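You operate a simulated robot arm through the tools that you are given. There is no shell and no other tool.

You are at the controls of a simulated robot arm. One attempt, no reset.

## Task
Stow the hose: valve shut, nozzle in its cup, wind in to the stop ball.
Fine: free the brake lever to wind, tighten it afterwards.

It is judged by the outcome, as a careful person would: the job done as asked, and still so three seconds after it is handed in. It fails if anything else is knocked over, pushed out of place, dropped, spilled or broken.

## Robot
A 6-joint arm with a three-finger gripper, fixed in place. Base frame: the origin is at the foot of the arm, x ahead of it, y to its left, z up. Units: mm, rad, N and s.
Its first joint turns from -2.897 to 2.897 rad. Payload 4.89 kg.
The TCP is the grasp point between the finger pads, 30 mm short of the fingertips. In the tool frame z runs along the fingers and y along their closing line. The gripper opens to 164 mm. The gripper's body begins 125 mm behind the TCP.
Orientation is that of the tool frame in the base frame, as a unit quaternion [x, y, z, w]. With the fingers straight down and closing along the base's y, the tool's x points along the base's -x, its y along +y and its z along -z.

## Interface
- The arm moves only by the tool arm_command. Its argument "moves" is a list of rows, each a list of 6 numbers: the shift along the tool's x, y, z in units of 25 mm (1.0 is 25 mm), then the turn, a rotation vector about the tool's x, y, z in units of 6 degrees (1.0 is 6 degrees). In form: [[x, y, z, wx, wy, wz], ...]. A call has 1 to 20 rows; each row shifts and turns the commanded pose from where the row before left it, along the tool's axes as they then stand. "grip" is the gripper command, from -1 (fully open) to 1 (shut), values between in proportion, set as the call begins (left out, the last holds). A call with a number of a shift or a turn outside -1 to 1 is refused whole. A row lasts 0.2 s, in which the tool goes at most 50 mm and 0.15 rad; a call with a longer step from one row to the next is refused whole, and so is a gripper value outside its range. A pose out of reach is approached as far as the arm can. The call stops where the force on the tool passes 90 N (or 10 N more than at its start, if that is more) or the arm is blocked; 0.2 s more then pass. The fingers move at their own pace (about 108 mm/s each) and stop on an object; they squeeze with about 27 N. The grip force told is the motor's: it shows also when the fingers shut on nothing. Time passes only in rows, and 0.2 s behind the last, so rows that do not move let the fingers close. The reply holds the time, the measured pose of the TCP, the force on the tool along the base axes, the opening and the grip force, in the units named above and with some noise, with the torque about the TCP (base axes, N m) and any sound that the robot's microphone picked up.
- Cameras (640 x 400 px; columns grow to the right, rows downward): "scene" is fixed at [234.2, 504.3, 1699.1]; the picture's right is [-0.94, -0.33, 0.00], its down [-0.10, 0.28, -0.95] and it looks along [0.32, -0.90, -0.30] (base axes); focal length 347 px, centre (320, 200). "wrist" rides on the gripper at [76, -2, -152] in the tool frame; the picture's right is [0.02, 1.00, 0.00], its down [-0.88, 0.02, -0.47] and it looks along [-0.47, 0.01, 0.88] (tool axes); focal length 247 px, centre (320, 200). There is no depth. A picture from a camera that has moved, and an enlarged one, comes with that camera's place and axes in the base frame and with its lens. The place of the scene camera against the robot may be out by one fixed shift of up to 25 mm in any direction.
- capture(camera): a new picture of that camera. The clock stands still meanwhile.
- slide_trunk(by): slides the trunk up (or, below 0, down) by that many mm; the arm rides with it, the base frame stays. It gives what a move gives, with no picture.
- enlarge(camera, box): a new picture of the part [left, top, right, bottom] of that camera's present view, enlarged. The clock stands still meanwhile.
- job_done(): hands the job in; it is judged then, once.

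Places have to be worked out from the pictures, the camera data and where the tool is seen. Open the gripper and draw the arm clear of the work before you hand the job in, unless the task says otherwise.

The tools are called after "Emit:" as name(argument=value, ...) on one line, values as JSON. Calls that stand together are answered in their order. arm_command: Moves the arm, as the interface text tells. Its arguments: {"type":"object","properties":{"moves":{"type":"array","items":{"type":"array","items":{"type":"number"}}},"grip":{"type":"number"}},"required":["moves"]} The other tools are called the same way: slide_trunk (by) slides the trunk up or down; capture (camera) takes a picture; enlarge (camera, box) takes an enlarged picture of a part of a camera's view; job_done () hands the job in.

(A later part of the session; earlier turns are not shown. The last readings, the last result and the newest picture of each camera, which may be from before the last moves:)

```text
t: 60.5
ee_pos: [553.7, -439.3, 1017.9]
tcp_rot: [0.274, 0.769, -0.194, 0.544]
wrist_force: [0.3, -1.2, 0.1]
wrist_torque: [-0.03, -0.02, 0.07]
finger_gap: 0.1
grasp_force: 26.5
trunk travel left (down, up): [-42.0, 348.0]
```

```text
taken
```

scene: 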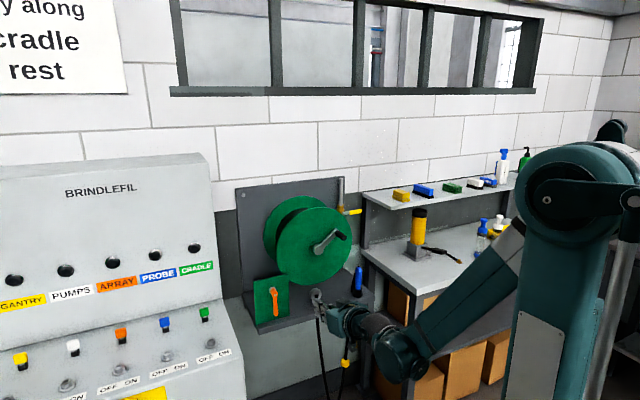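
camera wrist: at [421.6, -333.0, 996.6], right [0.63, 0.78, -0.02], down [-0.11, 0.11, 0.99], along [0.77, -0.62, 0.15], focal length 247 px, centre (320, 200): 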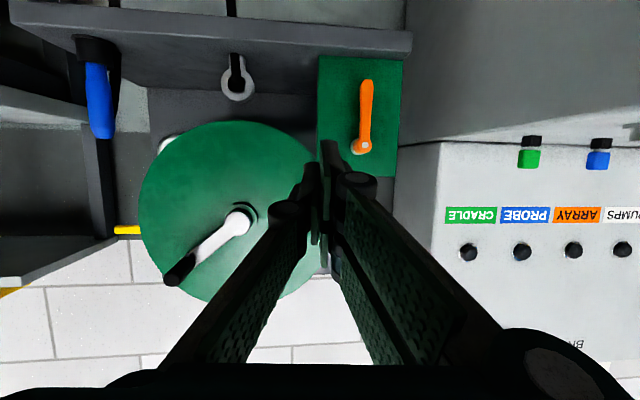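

I need the console's clearance beside the lever, so I zoom in on that side.

Emit:
enlarge(camera="wrist", box=[280, 0, 520, 200])

Emit:
enlarge(camera="scene", box=[180, 200, 330, 400])

```text
2.00 times, centred on (400, 100) of wrist
camera zoom: at [421.6, -333.0, 996.6], right [0.63, 0.78, -0.02], down [-0.11, 0.11, 0.99], along [0.77, -0.62, 0.15], focal length 494 px, centre (160, 400)
```

zoom: 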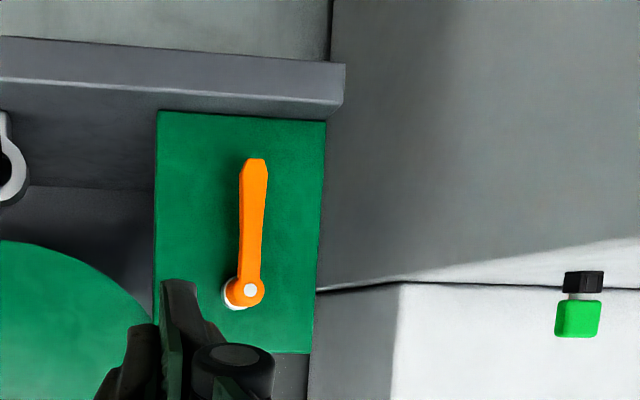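

```text
2.00 times, centred on (255, 300) of scene
camera zoom: at [234.2, 504.3, 1699.1], right [-0.94, -0.33, 0.0], down [-0.1, 0.28, -0.95], along [0.32, -0.9, -0.3], focal length 694 px, centre (450, 0)
```

zoom: 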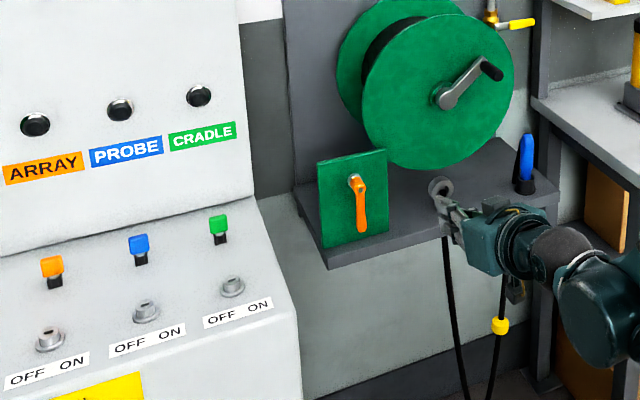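

The console's side is about 100 mm beyond the lever, so the hand fits if it stays centred on the lever. I open to about 50 mm, come in front of the handle at z≈905, and stop short to check.

Emit:
arm_command(moves=[[0.85, 0.532, 0.307, 0, 0, 0], [0.85, 0.532, 0.307, 0, 0, 0], [0.85, 0.532, 0.307, 0, 0, 0], [0.85, 0.532, 0.307, 0, 0, 0], [0.85, 0.532, 0.307, 0, 0, 0], [-0.326, 0, 0.902, 0, 0, 0], [-0.326, 0, 0.902, 0, 0, 0], [-0.326, 0, 0.902, 0, 0, 0], [-0.326, 0, 0.902, 0, 0, 0]], grip=0.35)

Emit:
capture(camera="wrist")

Emit:
capture(camera="scene")

```text
t: 62.5
ee_pos: [674.4, -452.1, 925.1]
tcp_rot: [0.274, 0.769, -0.194, 0.543]
wrist_force: [-0.8, 1.1, 0.2]
wrist_torque: [0.05, 0.01, 0.04]
finger_gap: 53.4
grasp_force: 0.1
out of reach, approached as far as the arm can: row 5
trunk travel left (down, up): [-42.0, 348.0]
```

```text
taken
camera wrist: at [543.6, -346.1, 904.3], right [0.63, 0.78, -0.02], down [-0.11, 0.11, 0.99], along [0.77, -0.62, 0.15], focal length 247 px, centre (320, 200)
```

wrist: 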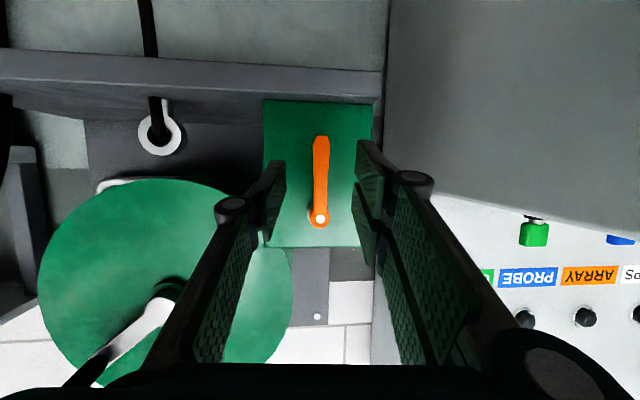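

```text
taken
```

scene: 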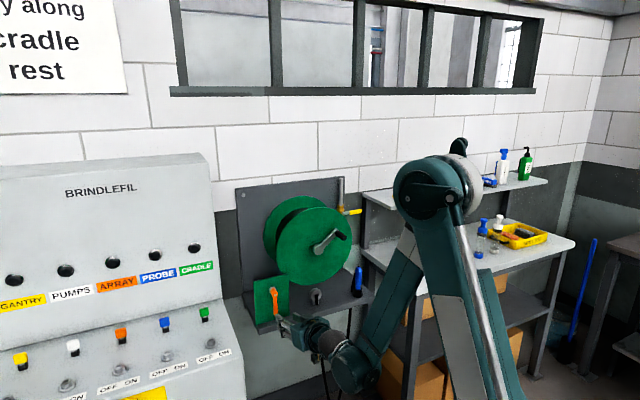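

The lever is centred between the fingers. I lower the trunk 15 mm and advance 98 mm so that the handle comes between the pads.

Emit:
slide_trunk(by=-15)

Emit:
arm_command(moves=[[-0.34, 0, 0.94, 0, 0, 0], [-0.34, 0, 0.94, 0, 0, 0], [-0.34, 0, 0.94, 0, 0, 0], [-0.31, 0, 0.86, 0, 0, 0]])

Emit:
capture(camera="wrist")

Emit:
enlarge(camera="scene", box=[220, 250, 360, 350])

```text
t: 63.1
ee_pos: [674.7, -452.1, 909.9]
tcp_rot: [0.274, 0.769, -0.193, 0.544]
wrist_force: [-0.6, 0.1, 0.4]
wrist_torque: [0.01, -0.01, -0.01]
finger_gap: 53.2
grasp_force: 0.0
trunk travel left (down, up): [-27.0, 363.0]
```

```text
t: 64.2
ee_pos: [750.0, -513.4, 911.9]
tcp_rot: [0.275, 0.768, -0.195, 0.544]
wrist_force: [-0.5, 0.7, 0.3]
wrist_torque: [0.03, 0.04, 0.0]
finger_gap: 53.3
grasp_force: 0.1
trunk travel left (down, up): [-27.0, 363.0]
```

```text
taken
camera wrist: at [619.8, -408.0, 890.0], right [0.63, 0.78, -0.02], down [-0.11, 0.11, 0.99], along [0.77, -0.62, 0.15], focal length 247 px, centre (320, 200)
```

wrist: 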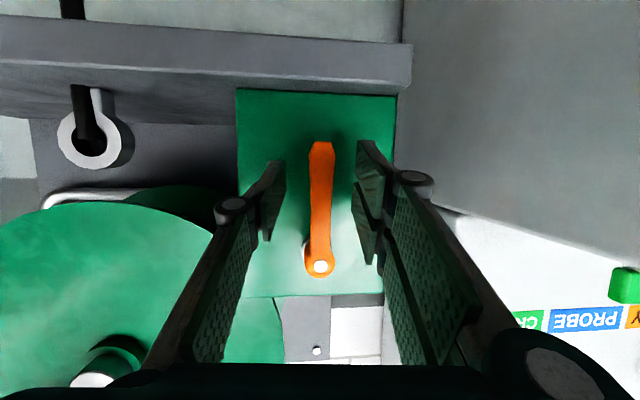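

```text
4.00 times, centred on (290, 300) of scene
camera zoom: at [234.2, 504.3, 1699.1], right [-0.94, -0.33, 0.0], down [-0.1, 0.28, -0.95], along [0.32, -0.9, -0.3], focal length 1388 px, centre (440, -200)
```

zoom: 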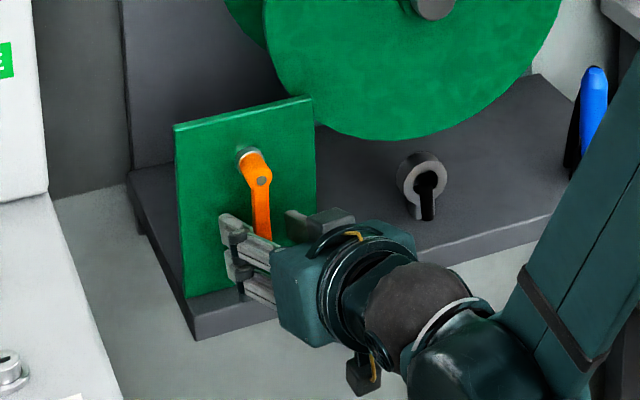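

The handle is between the fingers. I advance 8 mm more and push it toward the reel (counter-clockwise seen from the front, the usual loosening way), in small steps.

Emit:
arm_command(moves=[[-0.11, 0, 0.3, 0, 0, 0], [0, -0.6, 0, 0, 0, 0], [0, -0.3, 0, 0, 0, 0], [0, -0.3, 0, 0, 0, 0], [-0.05, -0.3, 0, 0, 0, 0]])

Emit:
capture(camera="wrist")

```text
t: 65.3
ee_pos: [733.3, -547.8, 912.6]
tcp_rot: [0.275, 0.768, -0.195, 0.544]
wrist_force: [0.5, 6.1, -1.3]
wrist_torque: [-0.24, 0.08, 0.11]
finger_gap: 55.5
grasp_force: 2.6
trunk travel left (down, up): [-27.0, 363.0]
```

```text
taken
camera wrist: at [602.5, -442.3, 891.3], right [0.63, 0.78, -0.02], down [-0.11, 0.11, 0.99], along [0.77, -0.62, 0.15], focal length 247 px, centre (320, 200)
```

wrist: 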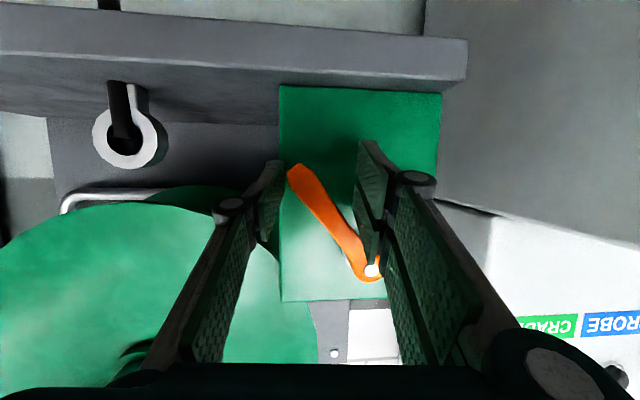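

The lever moved about 35–40° with almost no force, and is now wedged diagonally between the fingers. I roll the hand with the lever so I can follow it further.

Emit:
arm_command(moves=[[0, 0, 0, 0, 0, -1], [-0.1, 0, 0, 0, 0, -1], [-0.1, 0, 0, 0, 0, -1], [-0.1, 0, 0, 0, 0, -1], [-0.1, 0, 0, 0, 0, -1], [0, 0, 0, 0, 0, -1]])

Emit:
capture(camera="wrist")

Emit:
enlarge(camera="scene", box=[220, 250, 360, 350])

```text
t: 66.8
ee_pos: [736.3, -548.1, 921.5]
tcp_rot: [0.022, 0.816, -0.353, 0.457]
wrist_force: [-14.7, 5.0, -2.4]
wrist_torque: [0.07, -0.23, -0.49]
finger_gap: 54.2
grasp_force: 0.7
trunk travel left (down, up): [-27.0, 363.0]
```

```text
taken
camera wrist: at [581.4, -480.4, 915.3], right [0.35, 0.74, -0.57], down [0.17, 0.55, 0.82], along [0.92, -0.38, 0.06], focal length 247 px, centre (320, 200)
```

wrist: 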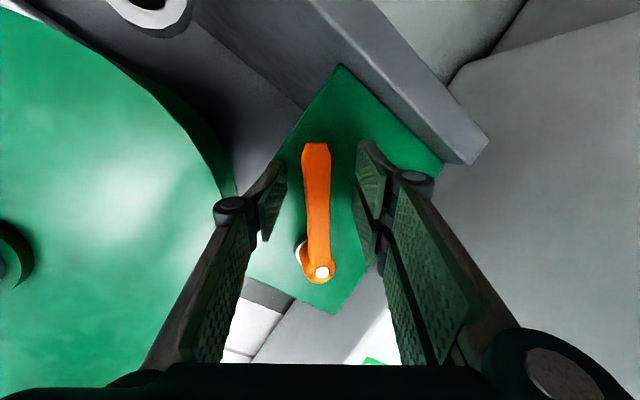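

```text
4.00 times, centred on (290, 300) of scene
camera zoom: at [234.2, 504.3, 1699.1], right [-0.94, -0.33, 0.0], down [-0.1, 0.28, -0.95], along [0.32, -0.9, -0.3], focal length 1388 px, centre (440, -200)
```

zoom: 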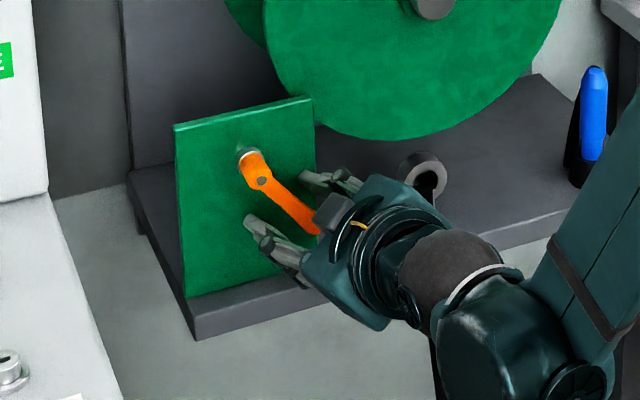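

Rolling with the lever works. I keep pushing it the same way until it meets its stop.

Emit:
arm_command(moves=[[0, -0.6, 0, 0, 0, 0], [0, -0.4, 0, 0, 0, -0.5], [-0.05, -0.4, 0, 0, 0, -1], [-0.05, -0.4, 0, 0, 0, -1], [-0.05, -0.4, 0, 0, 0, -1]])

Emit:
capture(camera="wrist")

Emit:
enlarge(camera="scene", box=[220, 250, 360, 350])

```text
t: 68.0
ee_pos: [722.4, -586.4, 957.7]
tcp_rot: [-0.125, 0.806, -0.432, 0.385]
wrist_force: [-4.3, 5.1, -4.4]
wrist_torque: [-0.14, 0.04, 0.0]
finger_gap: 63.3
grasp_force: 1.4
trunk travel left (down, up): [-27.0, 363.0]
```

```text
taken
camera wrist: at [560.7, -537.6, 971.1], right [0.11, 0.58, -0.8], down [0.25, 0.77, 0.59], along [0.96, -0.27, -0.06], focal length 247 px, centre (320, 200)
```

wrist: 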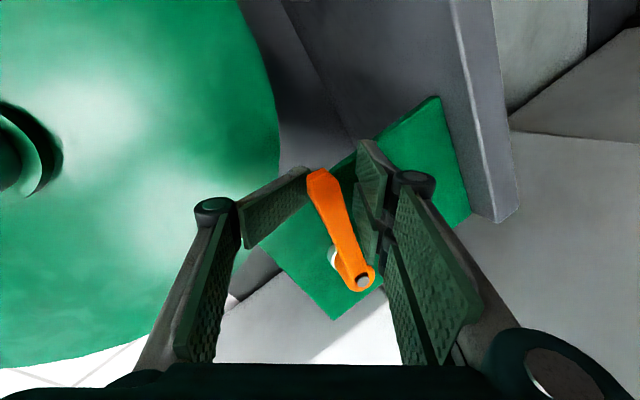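

```text
4.00 times, centred on (290, 300) of scene
camera zoom: at [234.2, 504.3, 1699.1], right [-0.94, -0.33, 0.0], down [-0.1, 0.28, -0.95], along [0.32, -0.9, -0.3], focal length 1388 px, centre (440, -200)
```

zoom: 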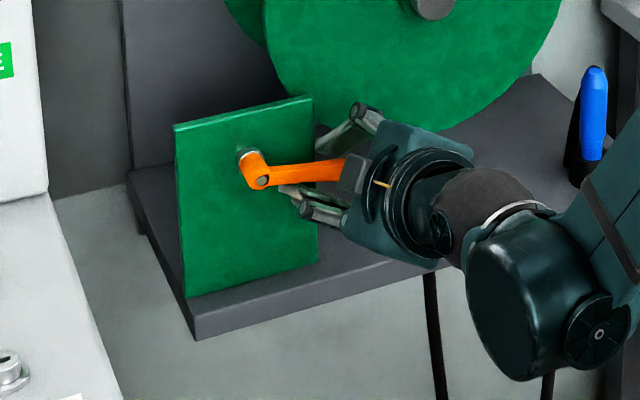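

The lever is now horizontal, 90° from where it was, and still loose. I pull back a few millimetres to keep the tips off the plate, then nudge it a little further to find out whether it has a stop.

Emit:
arm_command(moves=[[0, 0, -0.4, 0, 0, 0], [0, -0.2, 0, 0, 0, -1], [0, -0.2, 0, 0, 0, -1], [0, -0.3, 0, 0, 0, -1], [0, -0.3, 0, 0, 0, -1], [0, 0, 0, 0, 0, 0]])

Emit:
capture(camera="wrist")

Emit:
enlarge(camera="scene", box=[220, 250, 360, 350])

```text
t: 69.3
ee_pos: [714.8, -592.8, 982.9]
tcp_rot: [-0.291, 0.763, -0.501, 0.288]
wrist_force: [-1.1, 8.0, -10.7]
wrist_torque: [-0.21, 0.08, 0.04]
finger_gap: 60.2
grasp_force: 4.5
trunk travel left (down, up): [-27.0, 363.0]
```

```text
taken
camera wrist: at [554.7, -557.8, 1023.5], right [-0.17, 0.31, -0.93], down [0.24, 0.93, 0.27], along [0.96, -0.18, -0.23], focal length 247 px, centre (320, 200)
```

wrist: 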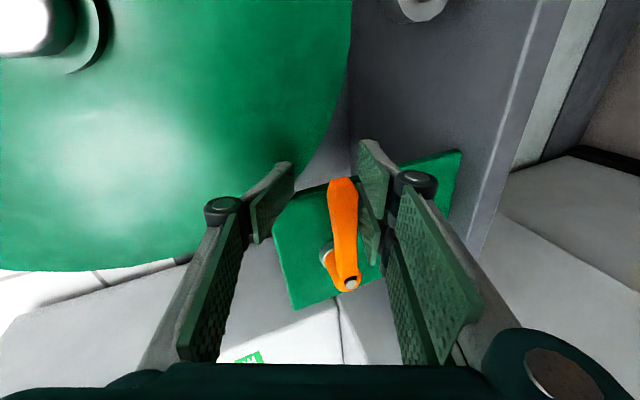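

```text
4.00 times, centred on (290, 300) of scene
camera zoom: at [234.2, 504.3, 1699.1], right [-0.94, -0.33, 0.0], down [-0.1, 0.28, -0.95], along [0.32, -0.9, -0.3], focal length 1388 px, centre (440, -200)
```

zoom: 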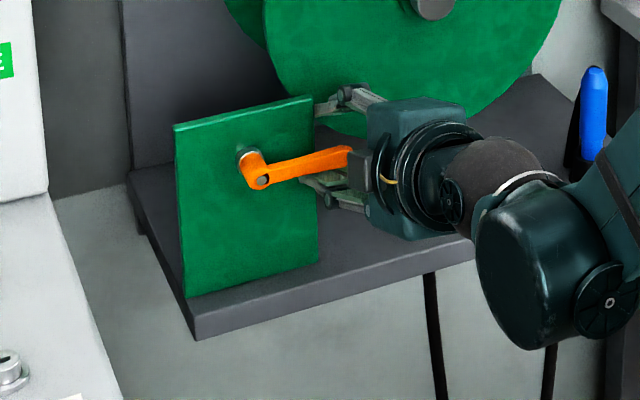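

The lever is now about 100° from its start, with only light friction. I let go here, back straight out, and check it stays before I try the crank.

Emit:
arm_command(moves=[[0, 0.3, 0, 0, 0, 0], [0, 0, -1, 0, 0, 0], [0, 0, -1, 0, 0, 0], [0, 0, -1, 0, 0, 0], [0, 0, -1, 0, 0, 0], [0, 0, -1, 0, 0, 1], [0, 0, -1, 0, 0, 1], [0, 0, -1, 0, 0, 1], [0, 0, 0, 0, 0, 1], [0, 0, 0, 0, 0, 1], [0, 0, 0, 0, 0, 1], [0, 0, 0, 0, 0, 1], [0, 0, 0, 0, 0, 1], [0, 0, 0, 0, 0, 1], [0, 0, 0, 0, 0, 1], [0, 0, 0, 0, 0, 1], [0, 0, 0, 0, 0, 1], [0, 0, 0, 0, 0, 1]])

Emit:
capture(camera="wrist")

Emit:
capture(camera="scene")

```text
t: 73.2
ee_pos: [586.0, -485.6, 1033.8]
tcp_rot: [0.254, 0.776, -0.208, 0.539]
wrist_force: [-1.3, -0.2, 0.9]
wrist_torque: [0.01, -0.03, 0.03]
finger_gap: 53.6
grasp_force: 0.0
trunk travel left (down, up): [-27.0, 363.0]
```

```text
taken
camera wrist: at [453.0, -382.7, 1012.7], right [0.61, 0.79, -0.07], down [-0.08, 0.15, 0.99], along [0.79, -0.6, 0.15], focal length 247 px, centre (320, 200)
```

wrist: 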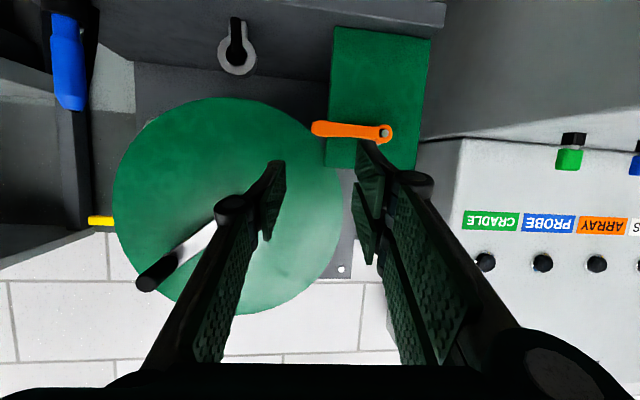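

```text
taken
```

scene: 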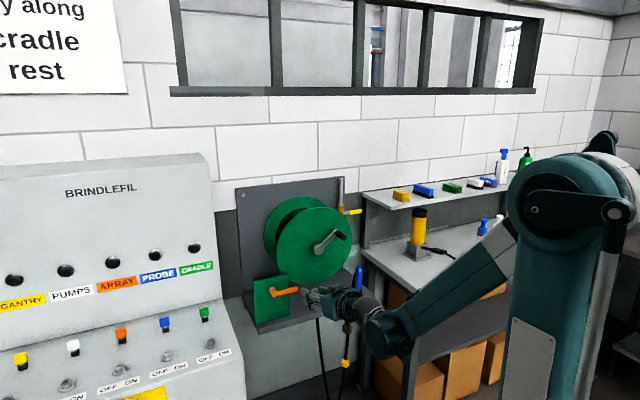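

The brake lever stays where I left it. Now I measure the crank handle precisely.

Emit:
enlarge(camera="wrist", box=[100, 80, 340, 320])

Emit:
enlarge(camera="scene", box=[260, 190, 370, 400])

```text
1.67 times, centred on (220, 200) of wrist
camera zoom: at [453.0, -382.7, 1012.7], right [0.61, 0.79, -0.07], down [-0.08, 0.15, 0.99], along [0.79, -0.6, 0.15], focal length 412 px, centre (487, 200)
```

zoom: 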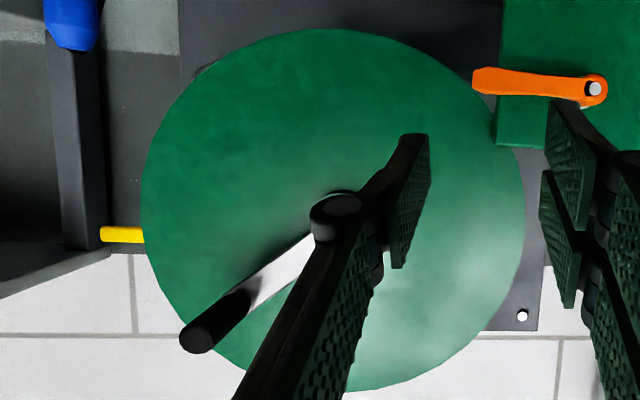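

```text
1.90 times, centred on (315, 295) of scene
camera zoom: at [234.2, 504.3, 1699.1], right [-0.94, -0.33, 0.0], down [-0.1, 0.28, -0.95], along [0.32, -0.9, -0.3], focal length 661 px, centre (330, 19)
```

zoom: 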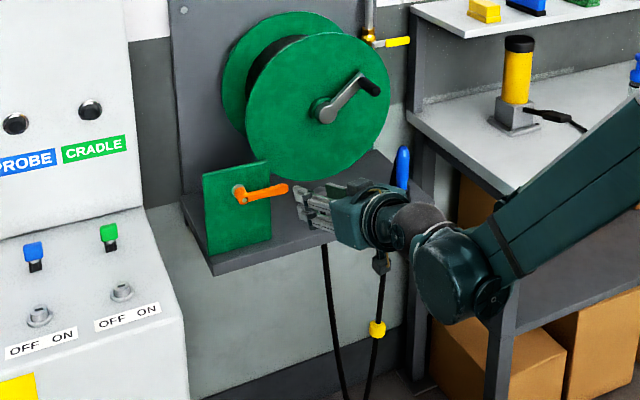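

My estimates of the hub position vary, so I move in front of and above the crank for a direct view of it.

Emit:
arm_command(moves=[[0, 0, 0, 0, 0, 0.45], [-0.947, -0.96, -0.633, 0, 0, 0], [-0.947, -0.96, -0.633, 0, 0, 0], [-0.947, -0.96, -0.633, 0, 0, 0], [-0.947, -0.96, -0.633, 0, 0, 0], [-0.947, -0.96, -0.633, 0, 0, 0], [-0.947, -0.96, -0.633, 0, 0, 0]])

Emit:
capture(camera="wrist")

Emit:
capture(camera="scene")

```text
t: 75.0
ee_pos: [487.0, -590.4, 1206.4]
tcp_rot: [0.267, 0.771, -0.193, 0.545]
wrist_force: [0.3, 0.6, -0.1]
wrist_torque: [-0.02, 0.04, -0.07]
finger_gap: 53.2
grasp_force: 0.1
trunk travel left (down, up): [-27.0, 363.0]
stopped in row 7: the arm was blocked; the commanded pose is now the measured one
```

```text
taken
camera wrist: at [353.4, -487.0, 1185.7], right [0.62, 0.79, -0.03], down [-0.1, 0.12, 0.99], along [0.78, -0.61, 0.15], focal length 247 px, centre (320, 200)
```

wrist: 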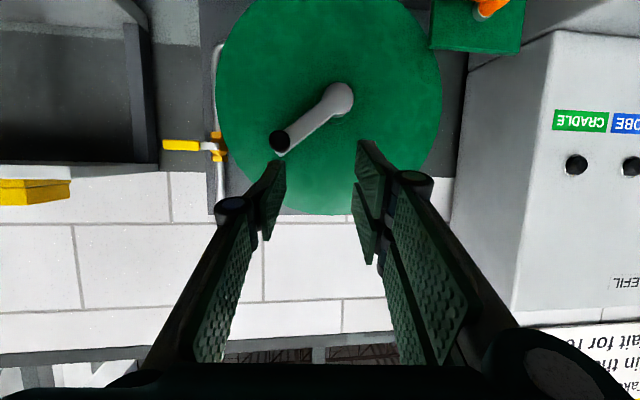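

```text
taken
```

scene: 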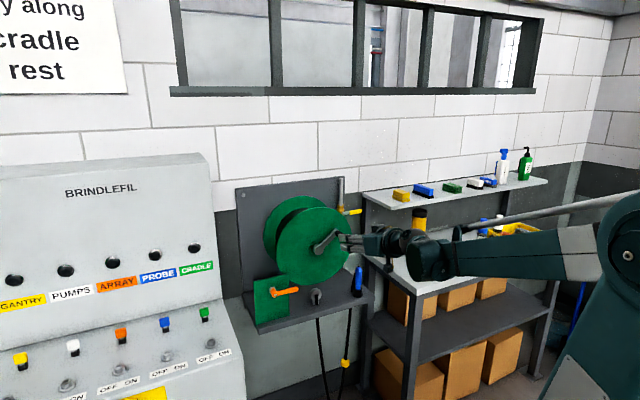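

I zoom in on the crank in this frontal view.

Emit:
enlarge(camera="wrist", box=[200, 0, 460, 220])

Emit:
enlarge(camera="scene", box=[300, 270, 380, 400])

```text
1.82 times, centred on (330, 110) of wrist
camera zoom: at [353.4, -487.0, 1185.7], right [0.62, 0.79, -0.03], down [-0.1, 0.12, 0.99], along [0.78, -0.61, 0.15], focal length 449 px, centre (302, 364)
```

zoom: 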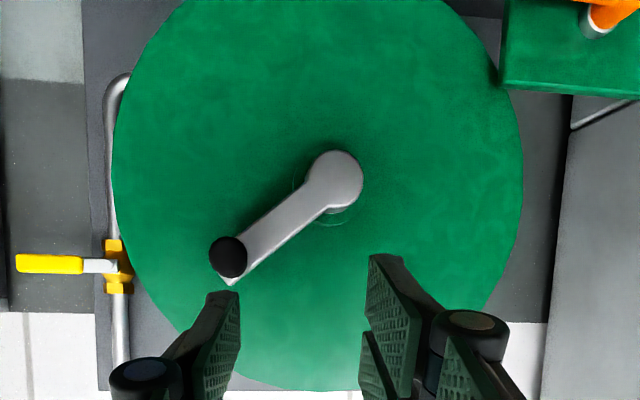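

```text
3.08 times, centred on (340, 335) of scene
camera zoom: at [234.2, 504.3, 1699.1], right [-0.94, -0.33, 0.0], down [-0.1, 0.28, -0.95], along [0.32, -0.9, -0.3], focal length 1068 px, centre (258, -215)
```

zoom: 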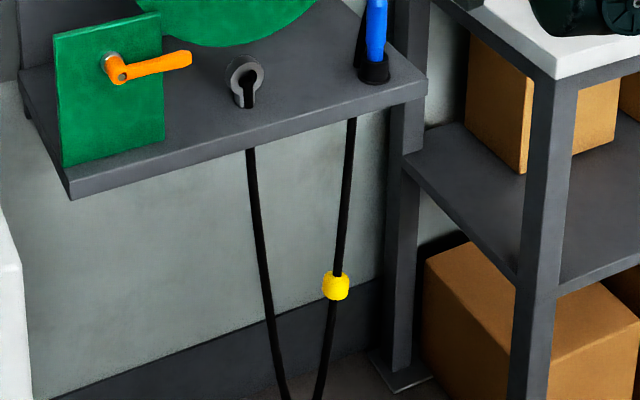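

The handle tip is at about e1=-194.5, n=-860, z=1165, and the hub near e1=-130, z=1104, so the crank radius is about 90 mm. I raise the trunk to get away from the arm's folding limit and line up in front of the handle.

Emit:
slide_trunk(by=130)

Emit:
arm_command(moves=[[0.92, -0.255, 0.333, 0, 0, 0], [0.92, -0.255, 0.333, 0, 0, 0], [0.92, -0.255, 0.333, 0, 0, 0], [0.92, -0.255, 0.333, 0, 0, 0], [0.92, -0.255, 0.333, 0, 0, 0], [0.92, -0.255, 0.333, 0, 0, 0], [0.92, -0.255, 0.333, 0, 0, 0]])

Emit:
capture(camera="wrist")

```text
t: 76.5
ee_pos: [484.9, -592.5, 1337.1]
tcp_rot: [0.268, 0.771, -0.194, 0.545]
wrist_force: [0.6, 0.2, 0.3]
wrist_torque: [-0.02, -0.01, 0.04]
finger_gap: 53.2
grasp_force: 0.1
trunk travel left (down, up): [-157.0, 233.0]
```

```text
t: 78.1
ee_pos: [457.0, -627.1, 1166.0]
tcp_rot: [0.268, 0.771, -0.193, 0.545]
wrist_force: [0.2, 1.4, 0.1]
wrist_torque: [-0.02, 0.04, -0.1]
finger_gap: 53.4
grasp_force: 0.2
trunk travel left (down, up): [-157.0, 233.0]
```

```text
taken
camera wrist: at [324.1, -523.0, 1144.6], right [0.62, 0.79, -0.03], down [-0.1, 0.12, 0.99], along [0.78, -0.61, 0.15], focal length 247 px, centre (320, 200)
```

wrist: 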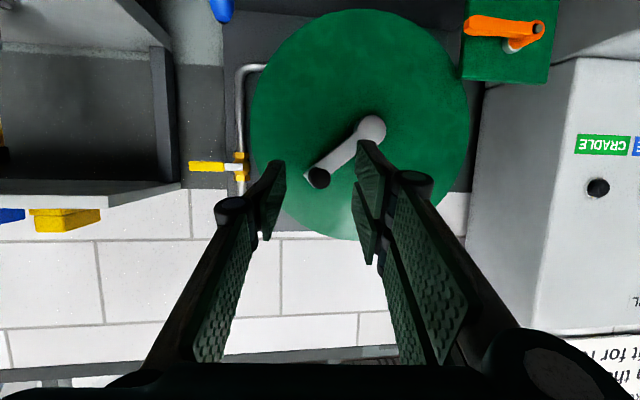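

The handle sits centred between the fingers. I advance 121 mm so that the pads surround it, then check before closing.

Emit:
arm_command(moves=[[-0.26, 0.06, 0.94, 0, 0, 0], [-0.33, 0, 0.914, 0, 0, 0], [-0.33, 0, 0.914, 0, 0, 0], [-0.33, 0, 0.914, 0, 0, 0], [-0.33, 0, 0.914, 0, 0, 0]])

Emit:
capture(camera="wrist")

Emit:
enlarge(camera="scene", box=[260, 180, 420, 280])

```text
t: 79.3
ee_pos: [552.2, -700.8, 1164.9]
tcp_rot: [0.269, 0.771, -0.194, 0.544]
wrist_force: [-0.5, 1.0, 0.6]
wrist_torque: [0.01, 0.05, -0.02]
finger_gap: 53.4
grasp_force: 0.0
trunk travel left (down, up): [-157.0, 233.0]
```

```text
taken
camera wrist: at [420.1, -597.2, 1144.0], right [0.62, 0.79, -0.03], down [-0.11, 0.12, 0.99], along [0.78, -0.61, 0.15], focal length 247 px, centre (320, 200)
```

wrist: 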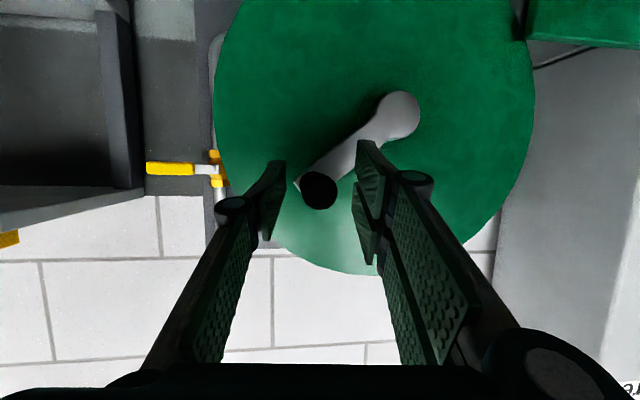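

```text
4.00 times, centred on (340, 230) of scene
camera zoom: at [234.2, 504.3, 1699.1], right [-0.94, -0.33, 0.0], down [-0.1, 0.28, -0.95], along [0.32, -0.9, -0.3], focal length 1388 px, centre (240, 80)
```

zoom: 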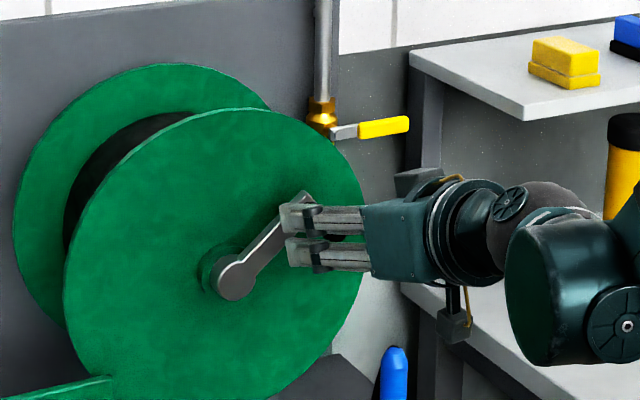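

The handle's end is right at the pad centre. From two views I now place the hub at e1=-128, z=1103, with crank radius 89 mm. I go 5 mm deeper and close on the handle.

Emit:
arm_command(moves=[[-0.068, 0, 0.188, 0, 0, 0]])

Emit:
arm_command(moves=[[0, 0, 0, 0, 0, 0], [0, 0, 0, 0, 0, 0], [0, 0, 0, 0, 0, 0]], grip=1)

Emit:
capture(camera="wrist")

```text
t: 79.7
ee_pos: [557.8, -706.6, 1163.7]
tcp_rot: [0.269, 0.771, -0.194, 0.544]
wrist_force: [0.2, 0.3, -0.5]
wrist_torque: [0.0, 0.01, 0.0]
finger_gap: 53.2
grasp_force: 0.0
trunk travel left (down, up): [-157.0, 233.0]
```

```text
t: 80.5
ee_pos: [556.3, -707.4, 1165.1]
tcp_rot: [0.268, 0.77, -0.193, 0.545]
wrist_force: [-2.5, -22.2, 15.6]
wrist_torque: [-0.15, -0.17, -2.15]
finger_gap: 26.8
grasp_force: 44.7
trunk travel left (down, up): [-157.0, 233.0]
```

```text
taken
camera wrist: at [423.7, -602.6, 1144.0], right [0.62, 0.78, -0.03], down [-0.11, 0.12, 0.99], along [0.78, -0.61, 0.15], focal length 247 px, centre (320, 200)
```

wrist: 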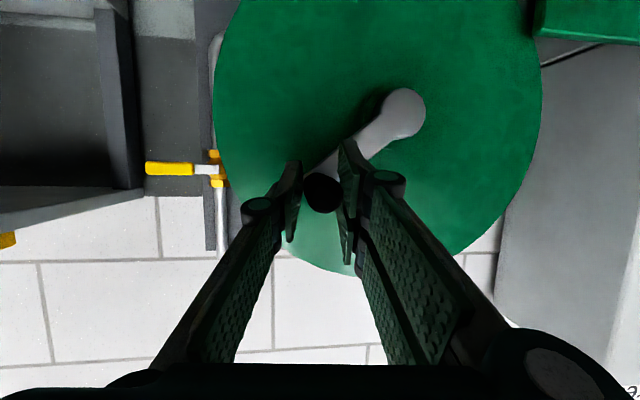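

The force on the tool is purely radial (about 24 N) with no tangential part, so the crank is free to turn and I'm just a little inside its circle. I turn about 24° clockwise as a test.

Emit:
arm_command(moves=[[0.564, -0.508, 0.204, 0, 0, 0], [0.677, -0.32, 0.245, 0, 0, 0], [0, 0, 0, 0, 0, 0]])

Emit:
capture(camera="wrist")

Emit:
enlarge(camera="scene", box=[300, 270, 380, 400])

```text
t: 81.3
ee_pos: [542.0, -720.4, 1132.3]
tcp_rot: [0.267, 0.771, -0.193, 0.545]
wrist_force: [-30.9, 26.3, -2.1]
wrist_torque: [0.19, 0.21, -2.0]
finger_gap: 27.0
grasp_force: 45.3
trunk travel left (down, up): [-157.0, 233.0]
```

```text
taken
camera wrist: at [410.1, -616.3, 1110.8], right [0.62, 0.79, -0.03], down [-0.11, 0.12, 0.99], along [0.78, -0.61, 0.15], focal length 247 px, centre (320, 200)
```

wrist: 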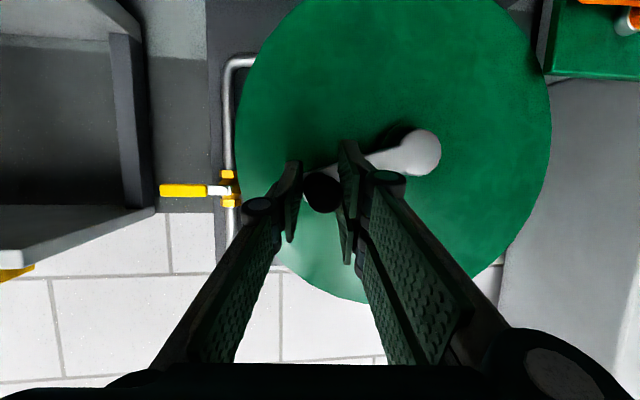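

```text
3.08 times, centred on (340, 335) of scene
camera zoom: at [234.2, 504.3, 1699.1], right [-0.94, -0.33, 0.0], down [-0.1, 0.28, -0.95], along [0.32, -0.9, -0.3], focal length 1068 px, centre (258, -215)
```

zoom: 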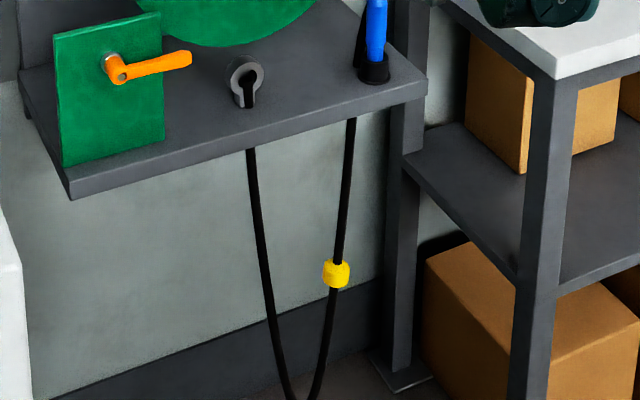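

The ball rose and the loop tightened, so clockwise winds in. Only an axial push of about 40 N shows, so I back off 3 mm and continue around the circle.

Emit:
arm_command(moves=[[0.04, 0, -0.113, 0, 0, 0], [0.711, -0.164, 0.257, 0, 0, 0], [0.726, -0.008, 0.262, 0, 0, 0], [0.714, 0.156, 0.258, 0, 0, 0], [0.666, 0.312, 0.241, 0, 0, 0], [0, 0, 0, 0, 0, 0]])

Emit:
capture(camera="wrist")

Emit:
enlarge(camera="scene", box=[260, 200, 420, 400])

```text
t: 82.7
ee_pos: [547.3, -717.7, 1056.5]
tcp_rot: [0.268, 0.771, -0.193, 0.545]
wrist_force: [5.7, -5.2, 0.1]
wrist_torque: [-0.13, -0.11, -1.99]
finger_gap: 26.6
grasp_force: 45.1
trunk travel left (down, up): [-157.0, 233.0]
```

```text
taken
camera wrist: at [414.2, -612.1, 1034.6], right [0.62, 0.79, -0.03], down [-0.1, 0.12, 0.99], along [0.78, -0.61, 0.15], focal length 247 px, centre (320, 200)
```

wrist: 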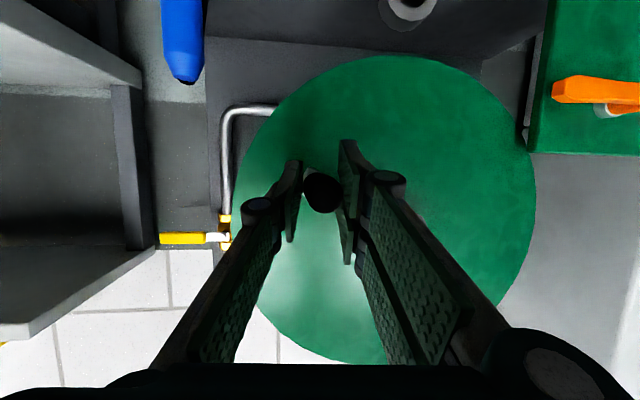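

```text
2.00 times, centred on (340, 300) of scene
camera zoom: at [234.2, 504.3, 1699.1], right [-0.94, -0.33, 0.0], down [-0.1, 0.28, -0.95], along [0.32, -0.9, -0.3], focal length 694 px, centre (280, 0)
```

zoom: 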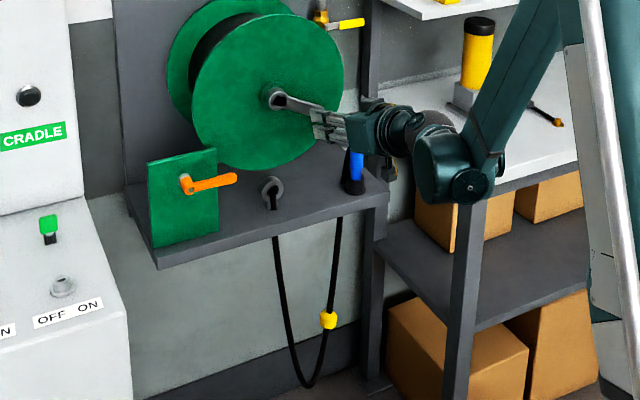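

Turning smoothly with hardly any force, and the hose loop is rising. I continue around the bottom.

Emit:
arm_command(moves=[[0.59, 0.448, 0.214, 0, 0, 0], [0.493, 0.572, 0.178, 0, 0, 0], [0.365, 0.668, 0.132, 0, 0, 0], [0.229, 0.732, 0.083, 0, 0, 0], [0.083, 0.772, 0.03, 0, 0, 0], [-0.071, 0.768, -0.026, 0, 0, 0], [0, 0, 0, 0, 0, 0]])

Emit:
enlarge(camera="scene", box=[260, 200, 420, 400])

Emit:
capture(camera="wrist")

```text
t: 84.3
ee_pos: [610.3, -640.5, 1006.9]
tcp_rot: [0.268, 0.772, -0.191, 0.544]
wrist_force: [47.5, -39.0, -37.4]
wrist_torque: [-0.07, 0.03, -1.57]
finger_gap: 26.0
grasp_force: 45.1
trunk travel left (down, up): [-157.0, 233.0]
```

```text
2.00 times, centred on (340, 300) of scene
camera zoom: at [234.2, 504.3, 1699.1], right [-0.94, -0.33, 0.0], down [-0.1, 0.28, -0.95], along [0.32, -0.9, -0.3], focal length 694 px, centre (280, 0)
```

zoom: 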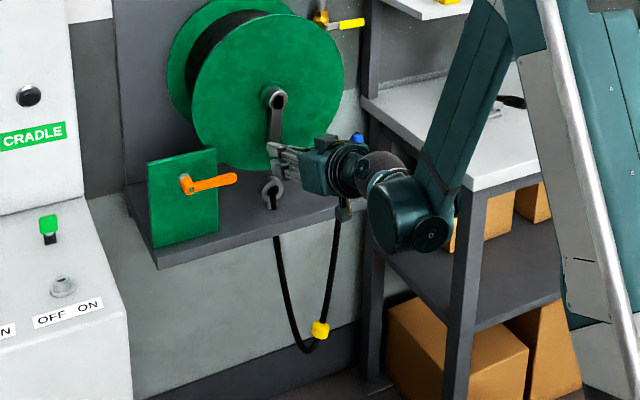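

```text
taken
camera wrist: at [478.1, -536.0, 986.7], right [0.62, 0.79, -0.03], down [-0.1, 0.11, 0.99], along [0.78, -0.61, 0.15], focal length 247 px, centre (320, 200)
```

wrist: 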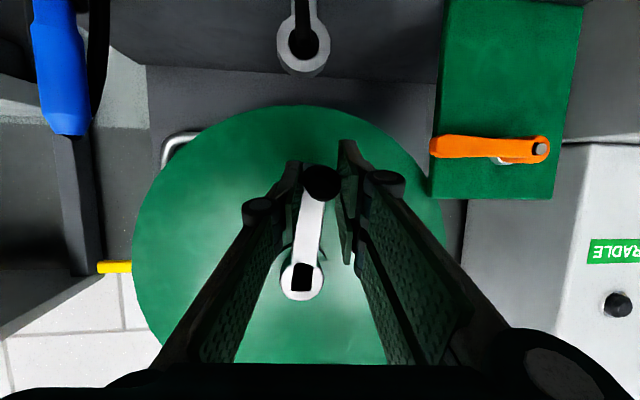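

It turns well. A pull of about 60 N along the handle comes from small axial drift in my path, so I correct 1.3 mm axially and continue up the left side with compensated steps.

Emit:
arm_command(moves=[[-0.017, 0, 0.049, 0, 0, 0], [-0.219, 0.736, -0.066, 0, 0, 0], [-0.362, 0.672, -0.118, 0, 0, 0], [-0.483, 0.58, -0.161, 0, 0, 0], [-0.588, 0.46, -0.2, 0, 0, 0], [0, 0, 0, 0, 0, 0]])

Emit:
enlarge(camera="scene", box=[260, 200, 420, 400])

Emit:
capture(camera="wrist")

```text
t: 85.7
ee_pos: [651.7, -593.0, 1051.5]
tcp_rot: [0.268, 0.772, -0.193, 0.543]
wrist_force: [59.8, 3.7, -38.7]
wrist_torque: [0.16, -0.95, -0.88]
finger_gap: 25.3
grasp_force: 44.8
trunk travel left (down, up): [-157.0, 233.0]
```

```text
2.00 times, centred on (340, 300) of scene
camera zoom: at [234.2, 504.3, 1699.1], right [-0.94, -0.33, 0.0], down [-0.1, 0.28, -0.95], along [0.32, -0.9, -0.3], focal length 694 px, centre (280, 0)
```

zoom: 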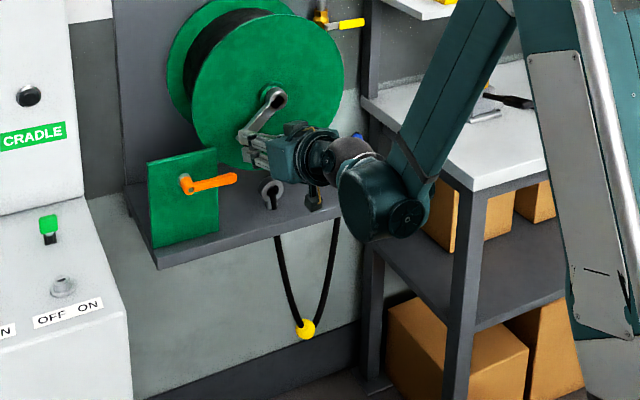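

```text
taken
camera wrist: at [519.0, -487.7, 1030.6], right [0.62, 0.79, -0.03], down [-0.1, 0.11, 0.99], along [0.78, -0.61, 0.15], focal length 247 px, centre (320, 200)
```

wrist: 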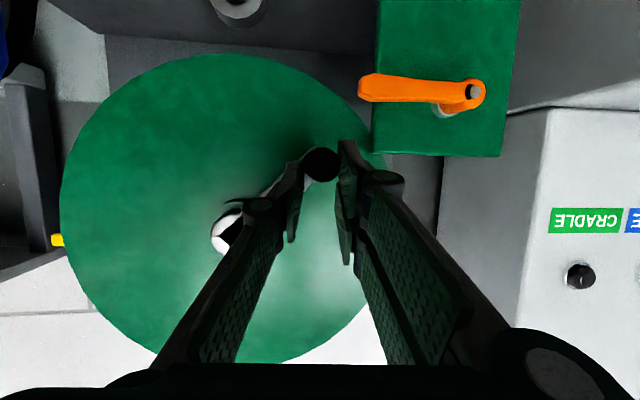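

Fitting the handle positions seen so far gives a better circle: hub at e1=-121, z=1098.4, radius 99.5 mm. The handle has slid about 18 mm down in the pads, so I shift down to recentre on it before going on. The ball is at the bottom of the loop now.

Emit:
arm_command(moves=[[0.3, 0, 0.106, 0, 0, 0], [0.3, 0, 0.106, 0, 0, 0], [0, 0, 0, 0, 0, 0]])

Emit:
capture(camera="wrist")

```text
t: 86.5
ee_pos: [644.3, -595.8, 1040.3]
tcp_rot: [0.27, 0.769, -0.196, 0.546]
wrist_force: [6.3, -61.3, 43.5]
wrist_torque: [-1.29, -0.62, -1.19]
finger_gap: 24.7
grasp_force: 44.7
trunk travel left (down, up): [-157.0, 233.0]
```

```text
taken
camera wrist: at [513.7, -490.4, 1018.4], right [0.62, 0.78, -0.03], down [-0.11, 0.12, 0.99], along [0.78, -0.61, 0.16], focal length 247 px, centre (320, 200)
```

wrist: 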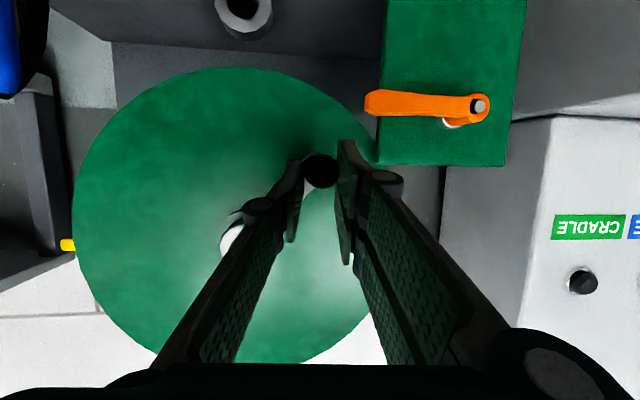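

I loosen the grip slightly, still caging the handle, so the built-up stress can relax and I can recentre.

Emit:
arm_command(moves=[[0, 0, 0, 0, 0, 0], [0.177, 0, 0.105, 0, 0, 0], [0, 0, 0, 0, 0, 0]], grip=0.62)

Emit:
capture(camera="wrist")

Emit:
enlarge(camera="scene", box=[260, 200, 420, 400])

```text
t: 87.3
ee_pos: [647.2, -591.5, 1033.4]
tcp_rot: [0.268, 0.771, -0.193, 0.544]
wrist_force: [0.8, -0.2, -1.2]
wrist_torque: [0.02, 0.02, -0.02]
finger_gap: 31.5
grasp_force: 0.1
trunk travel left (down, up): [-157.0, 233.0]
```

```text
taken
camera wrist: at [516.0, -488.2, 1012.2], right [0.62, 0.79, -0.03], down [-0.1, 0.11, 0.99], along [0.78, -0.61, 0.15], focal length 247 px, centre (320, 200)
```

wrist: 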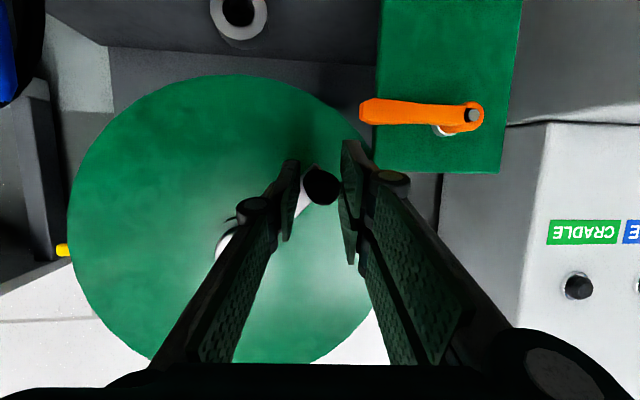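

```text
2.00 times, centred on (340, 300) of scene
camera zoom: at [234.2, 504.3, 1699.1], right [-0.94, -0.33, 0.0], down [-0.1, 0.28, -0.95], along [0.32, -0.9, -0.3], focal length 694 px, centre (280, 0)
```

zoom: 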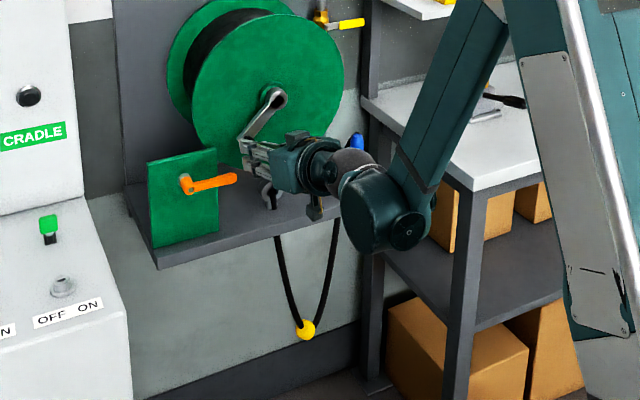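

Stress is gone, the crank holds still, and the handle is centred again. I close and continue with the corrected circle.

Emit:
arm_command(moves=[[0, 0, 0, 0, 0, 0], [0, 0, 0, 0, 0, 0], [-0.618, 0.512, -0.21, 0, 0, 0], [-0.705, 0.364, -0.243, 0, 0, 0], [0, 0, 0, 0, 0, 0]], grip=1)

Emit:
capture(camera="wrist")

Emit:
enlarge(camera="scene", box=[260, 200, 420, 400])

```text
t: 88.5
ee_pos: [663.5, -576.6, 1068.7]
tcp_rot: [0.269, 0.77, -0.194, 0.545]
wrist_force: [25.2, -6.0, -4.1]
wrist_torque: [-0.26, -0.31, -1.07]
finger_gap: 25.5
grasp_force: 45.0
trunk travel left (down, up): [-157.0, 233.0]
```

```text
taken
camera wrist: at [532.0, -472.0, 1047.2], right [0.62, 0.79, -0.03], down [-0.1, 0.12, 0.99], along [0.78, -0.61, 0.15], focal length 247 px, centre (320, 200)
```

wrist: 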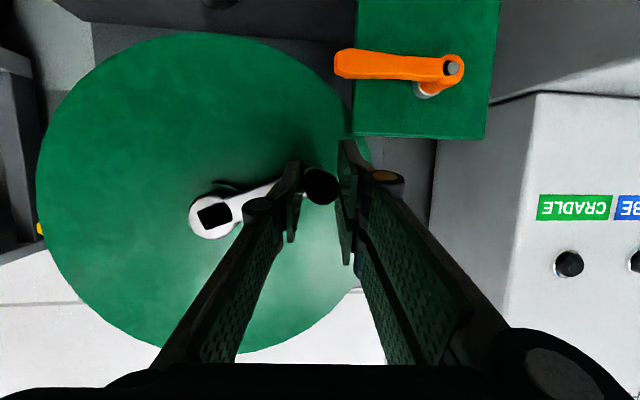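

```text
2.00 times, centred on (340, 300) of scene
camera zoom: at [234.2, 504.3, 1699.1], right [-0.94, -0.33, 0.0], down [-0.1, 0.28, -0.95], along [0.32, -0.9, -0.3], focal length 694 px, centre (280, 0)
```

zoom: 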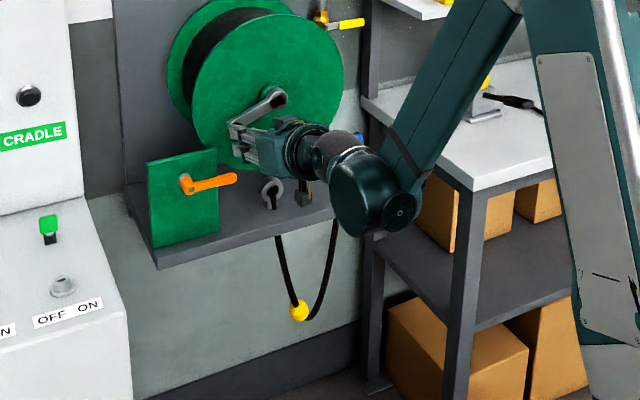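

The ball is climbing toward the guide. I continue three more steps.

Emit:
arm_command(moves=[[-0.762, 0.2, -0.266, 0, 0, 0], [-0.78, 0.032, -0.275, 0, 0, 0], [-0.773, -0.148, -0.275, 0, 0, 0], [0, 0, 0, 0, 0, 0]])

Emit:
capture(camera="wrist")

Emit:
enlarge(camera="scene", box=[260, 200, 420, 400])

```text
t: 89.5
ee_pos: [666.4, -575.0, 1128.4]
tcp_rot: [0.268, 0.771, -0.194, 0.544]
wrist_force: [46.0, -4.2, 8.5]
wrist_torque: [-0.45, -0.6, -0.88]
finger_gap: 25.6
grasp_force: 45.4
trunk travel left (down, up): [-157.0, 233.0]
```

```text
taken
camera wrist: at [533.8, -470.1, 1108.2], right [0.62, 0.79, -0.03], down [-0.1, 0.12, 0.99], along [0.78, -0.61, 0.15], focal length 247 px, centre (320, 200)
```

wrist: 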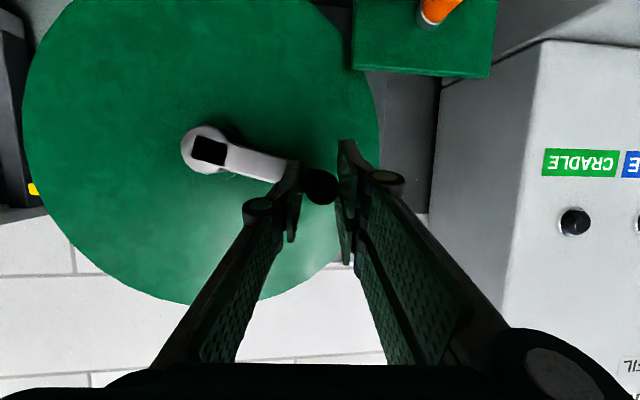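

```text
2.00 times, centred on (340, 300) of scene
camera zoom: at [234.2, 504.3, 1699.1], right [-0.94, -0.33, 0.0], down [-0.1, 0.28, -0.95], along [0.32, -0.9, -0.3], focal length 694 px, centre (280, 0)
```

zoom: 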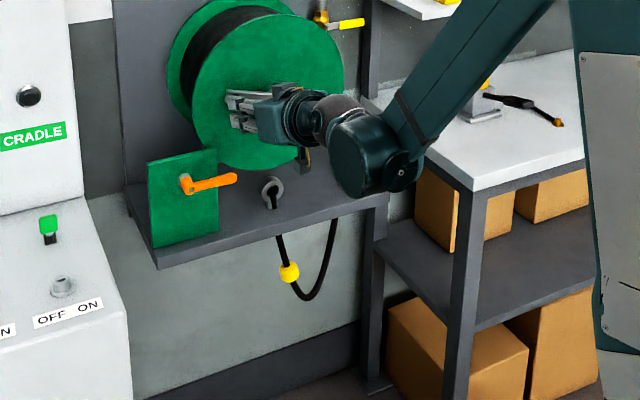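

The ball is close below the guide. I take two more steps with a 1 mm axial correction, then check.

Emit:
arm_command(moves=[[-0.741, -0.308, -0.222, 0, 0, 0], [-0.652, -0.468, -0.237, 0, 0, 0], [0, 0, 0, 0, 0, 0]])

Emit:
capture(camera="wrist")

Emit:
enlarge(camera="scene", box=[280, 260, 390, 360])

```text
t: 90.3
ee_pos: [651.5, -588.6, 1167.0]
tcp_rot: [0.268, 0.77, -0.194, 0.545]
wrist_force: [12.1, 14.8, 16.1]
wrist_torque: [-0.18, -0.31, -1.02]
finger_gap: 25.2
grasp_force: 45.0
trunk travel left (down, up): [-157.0, 233.0]
```

```text
taken
camera wrist: at [520.1, -483.7, 1145.7], right [0.62, 0.79, -0.03], down [-0.1, 0.12, 0.99], along [0.78, -0.61, 0.15], focal length 247 px, centre (320, 200)
```

wrist: 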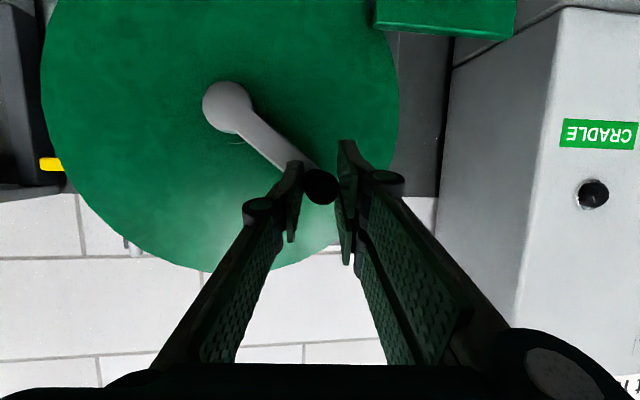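

```text
4.00 times, centred on (335, 310) of scene
camera zoom: at [234.2, 504.3, 1699.1], right [-0.94, -0.33, 0.0], down [-0.1, 0.28, -0.95], along [0.32, -0.9, -0.3], focal length 1388 px, centre (260, -240)
```

zoom: 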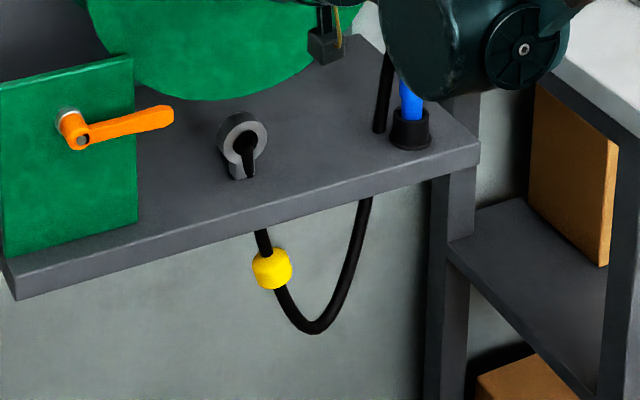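

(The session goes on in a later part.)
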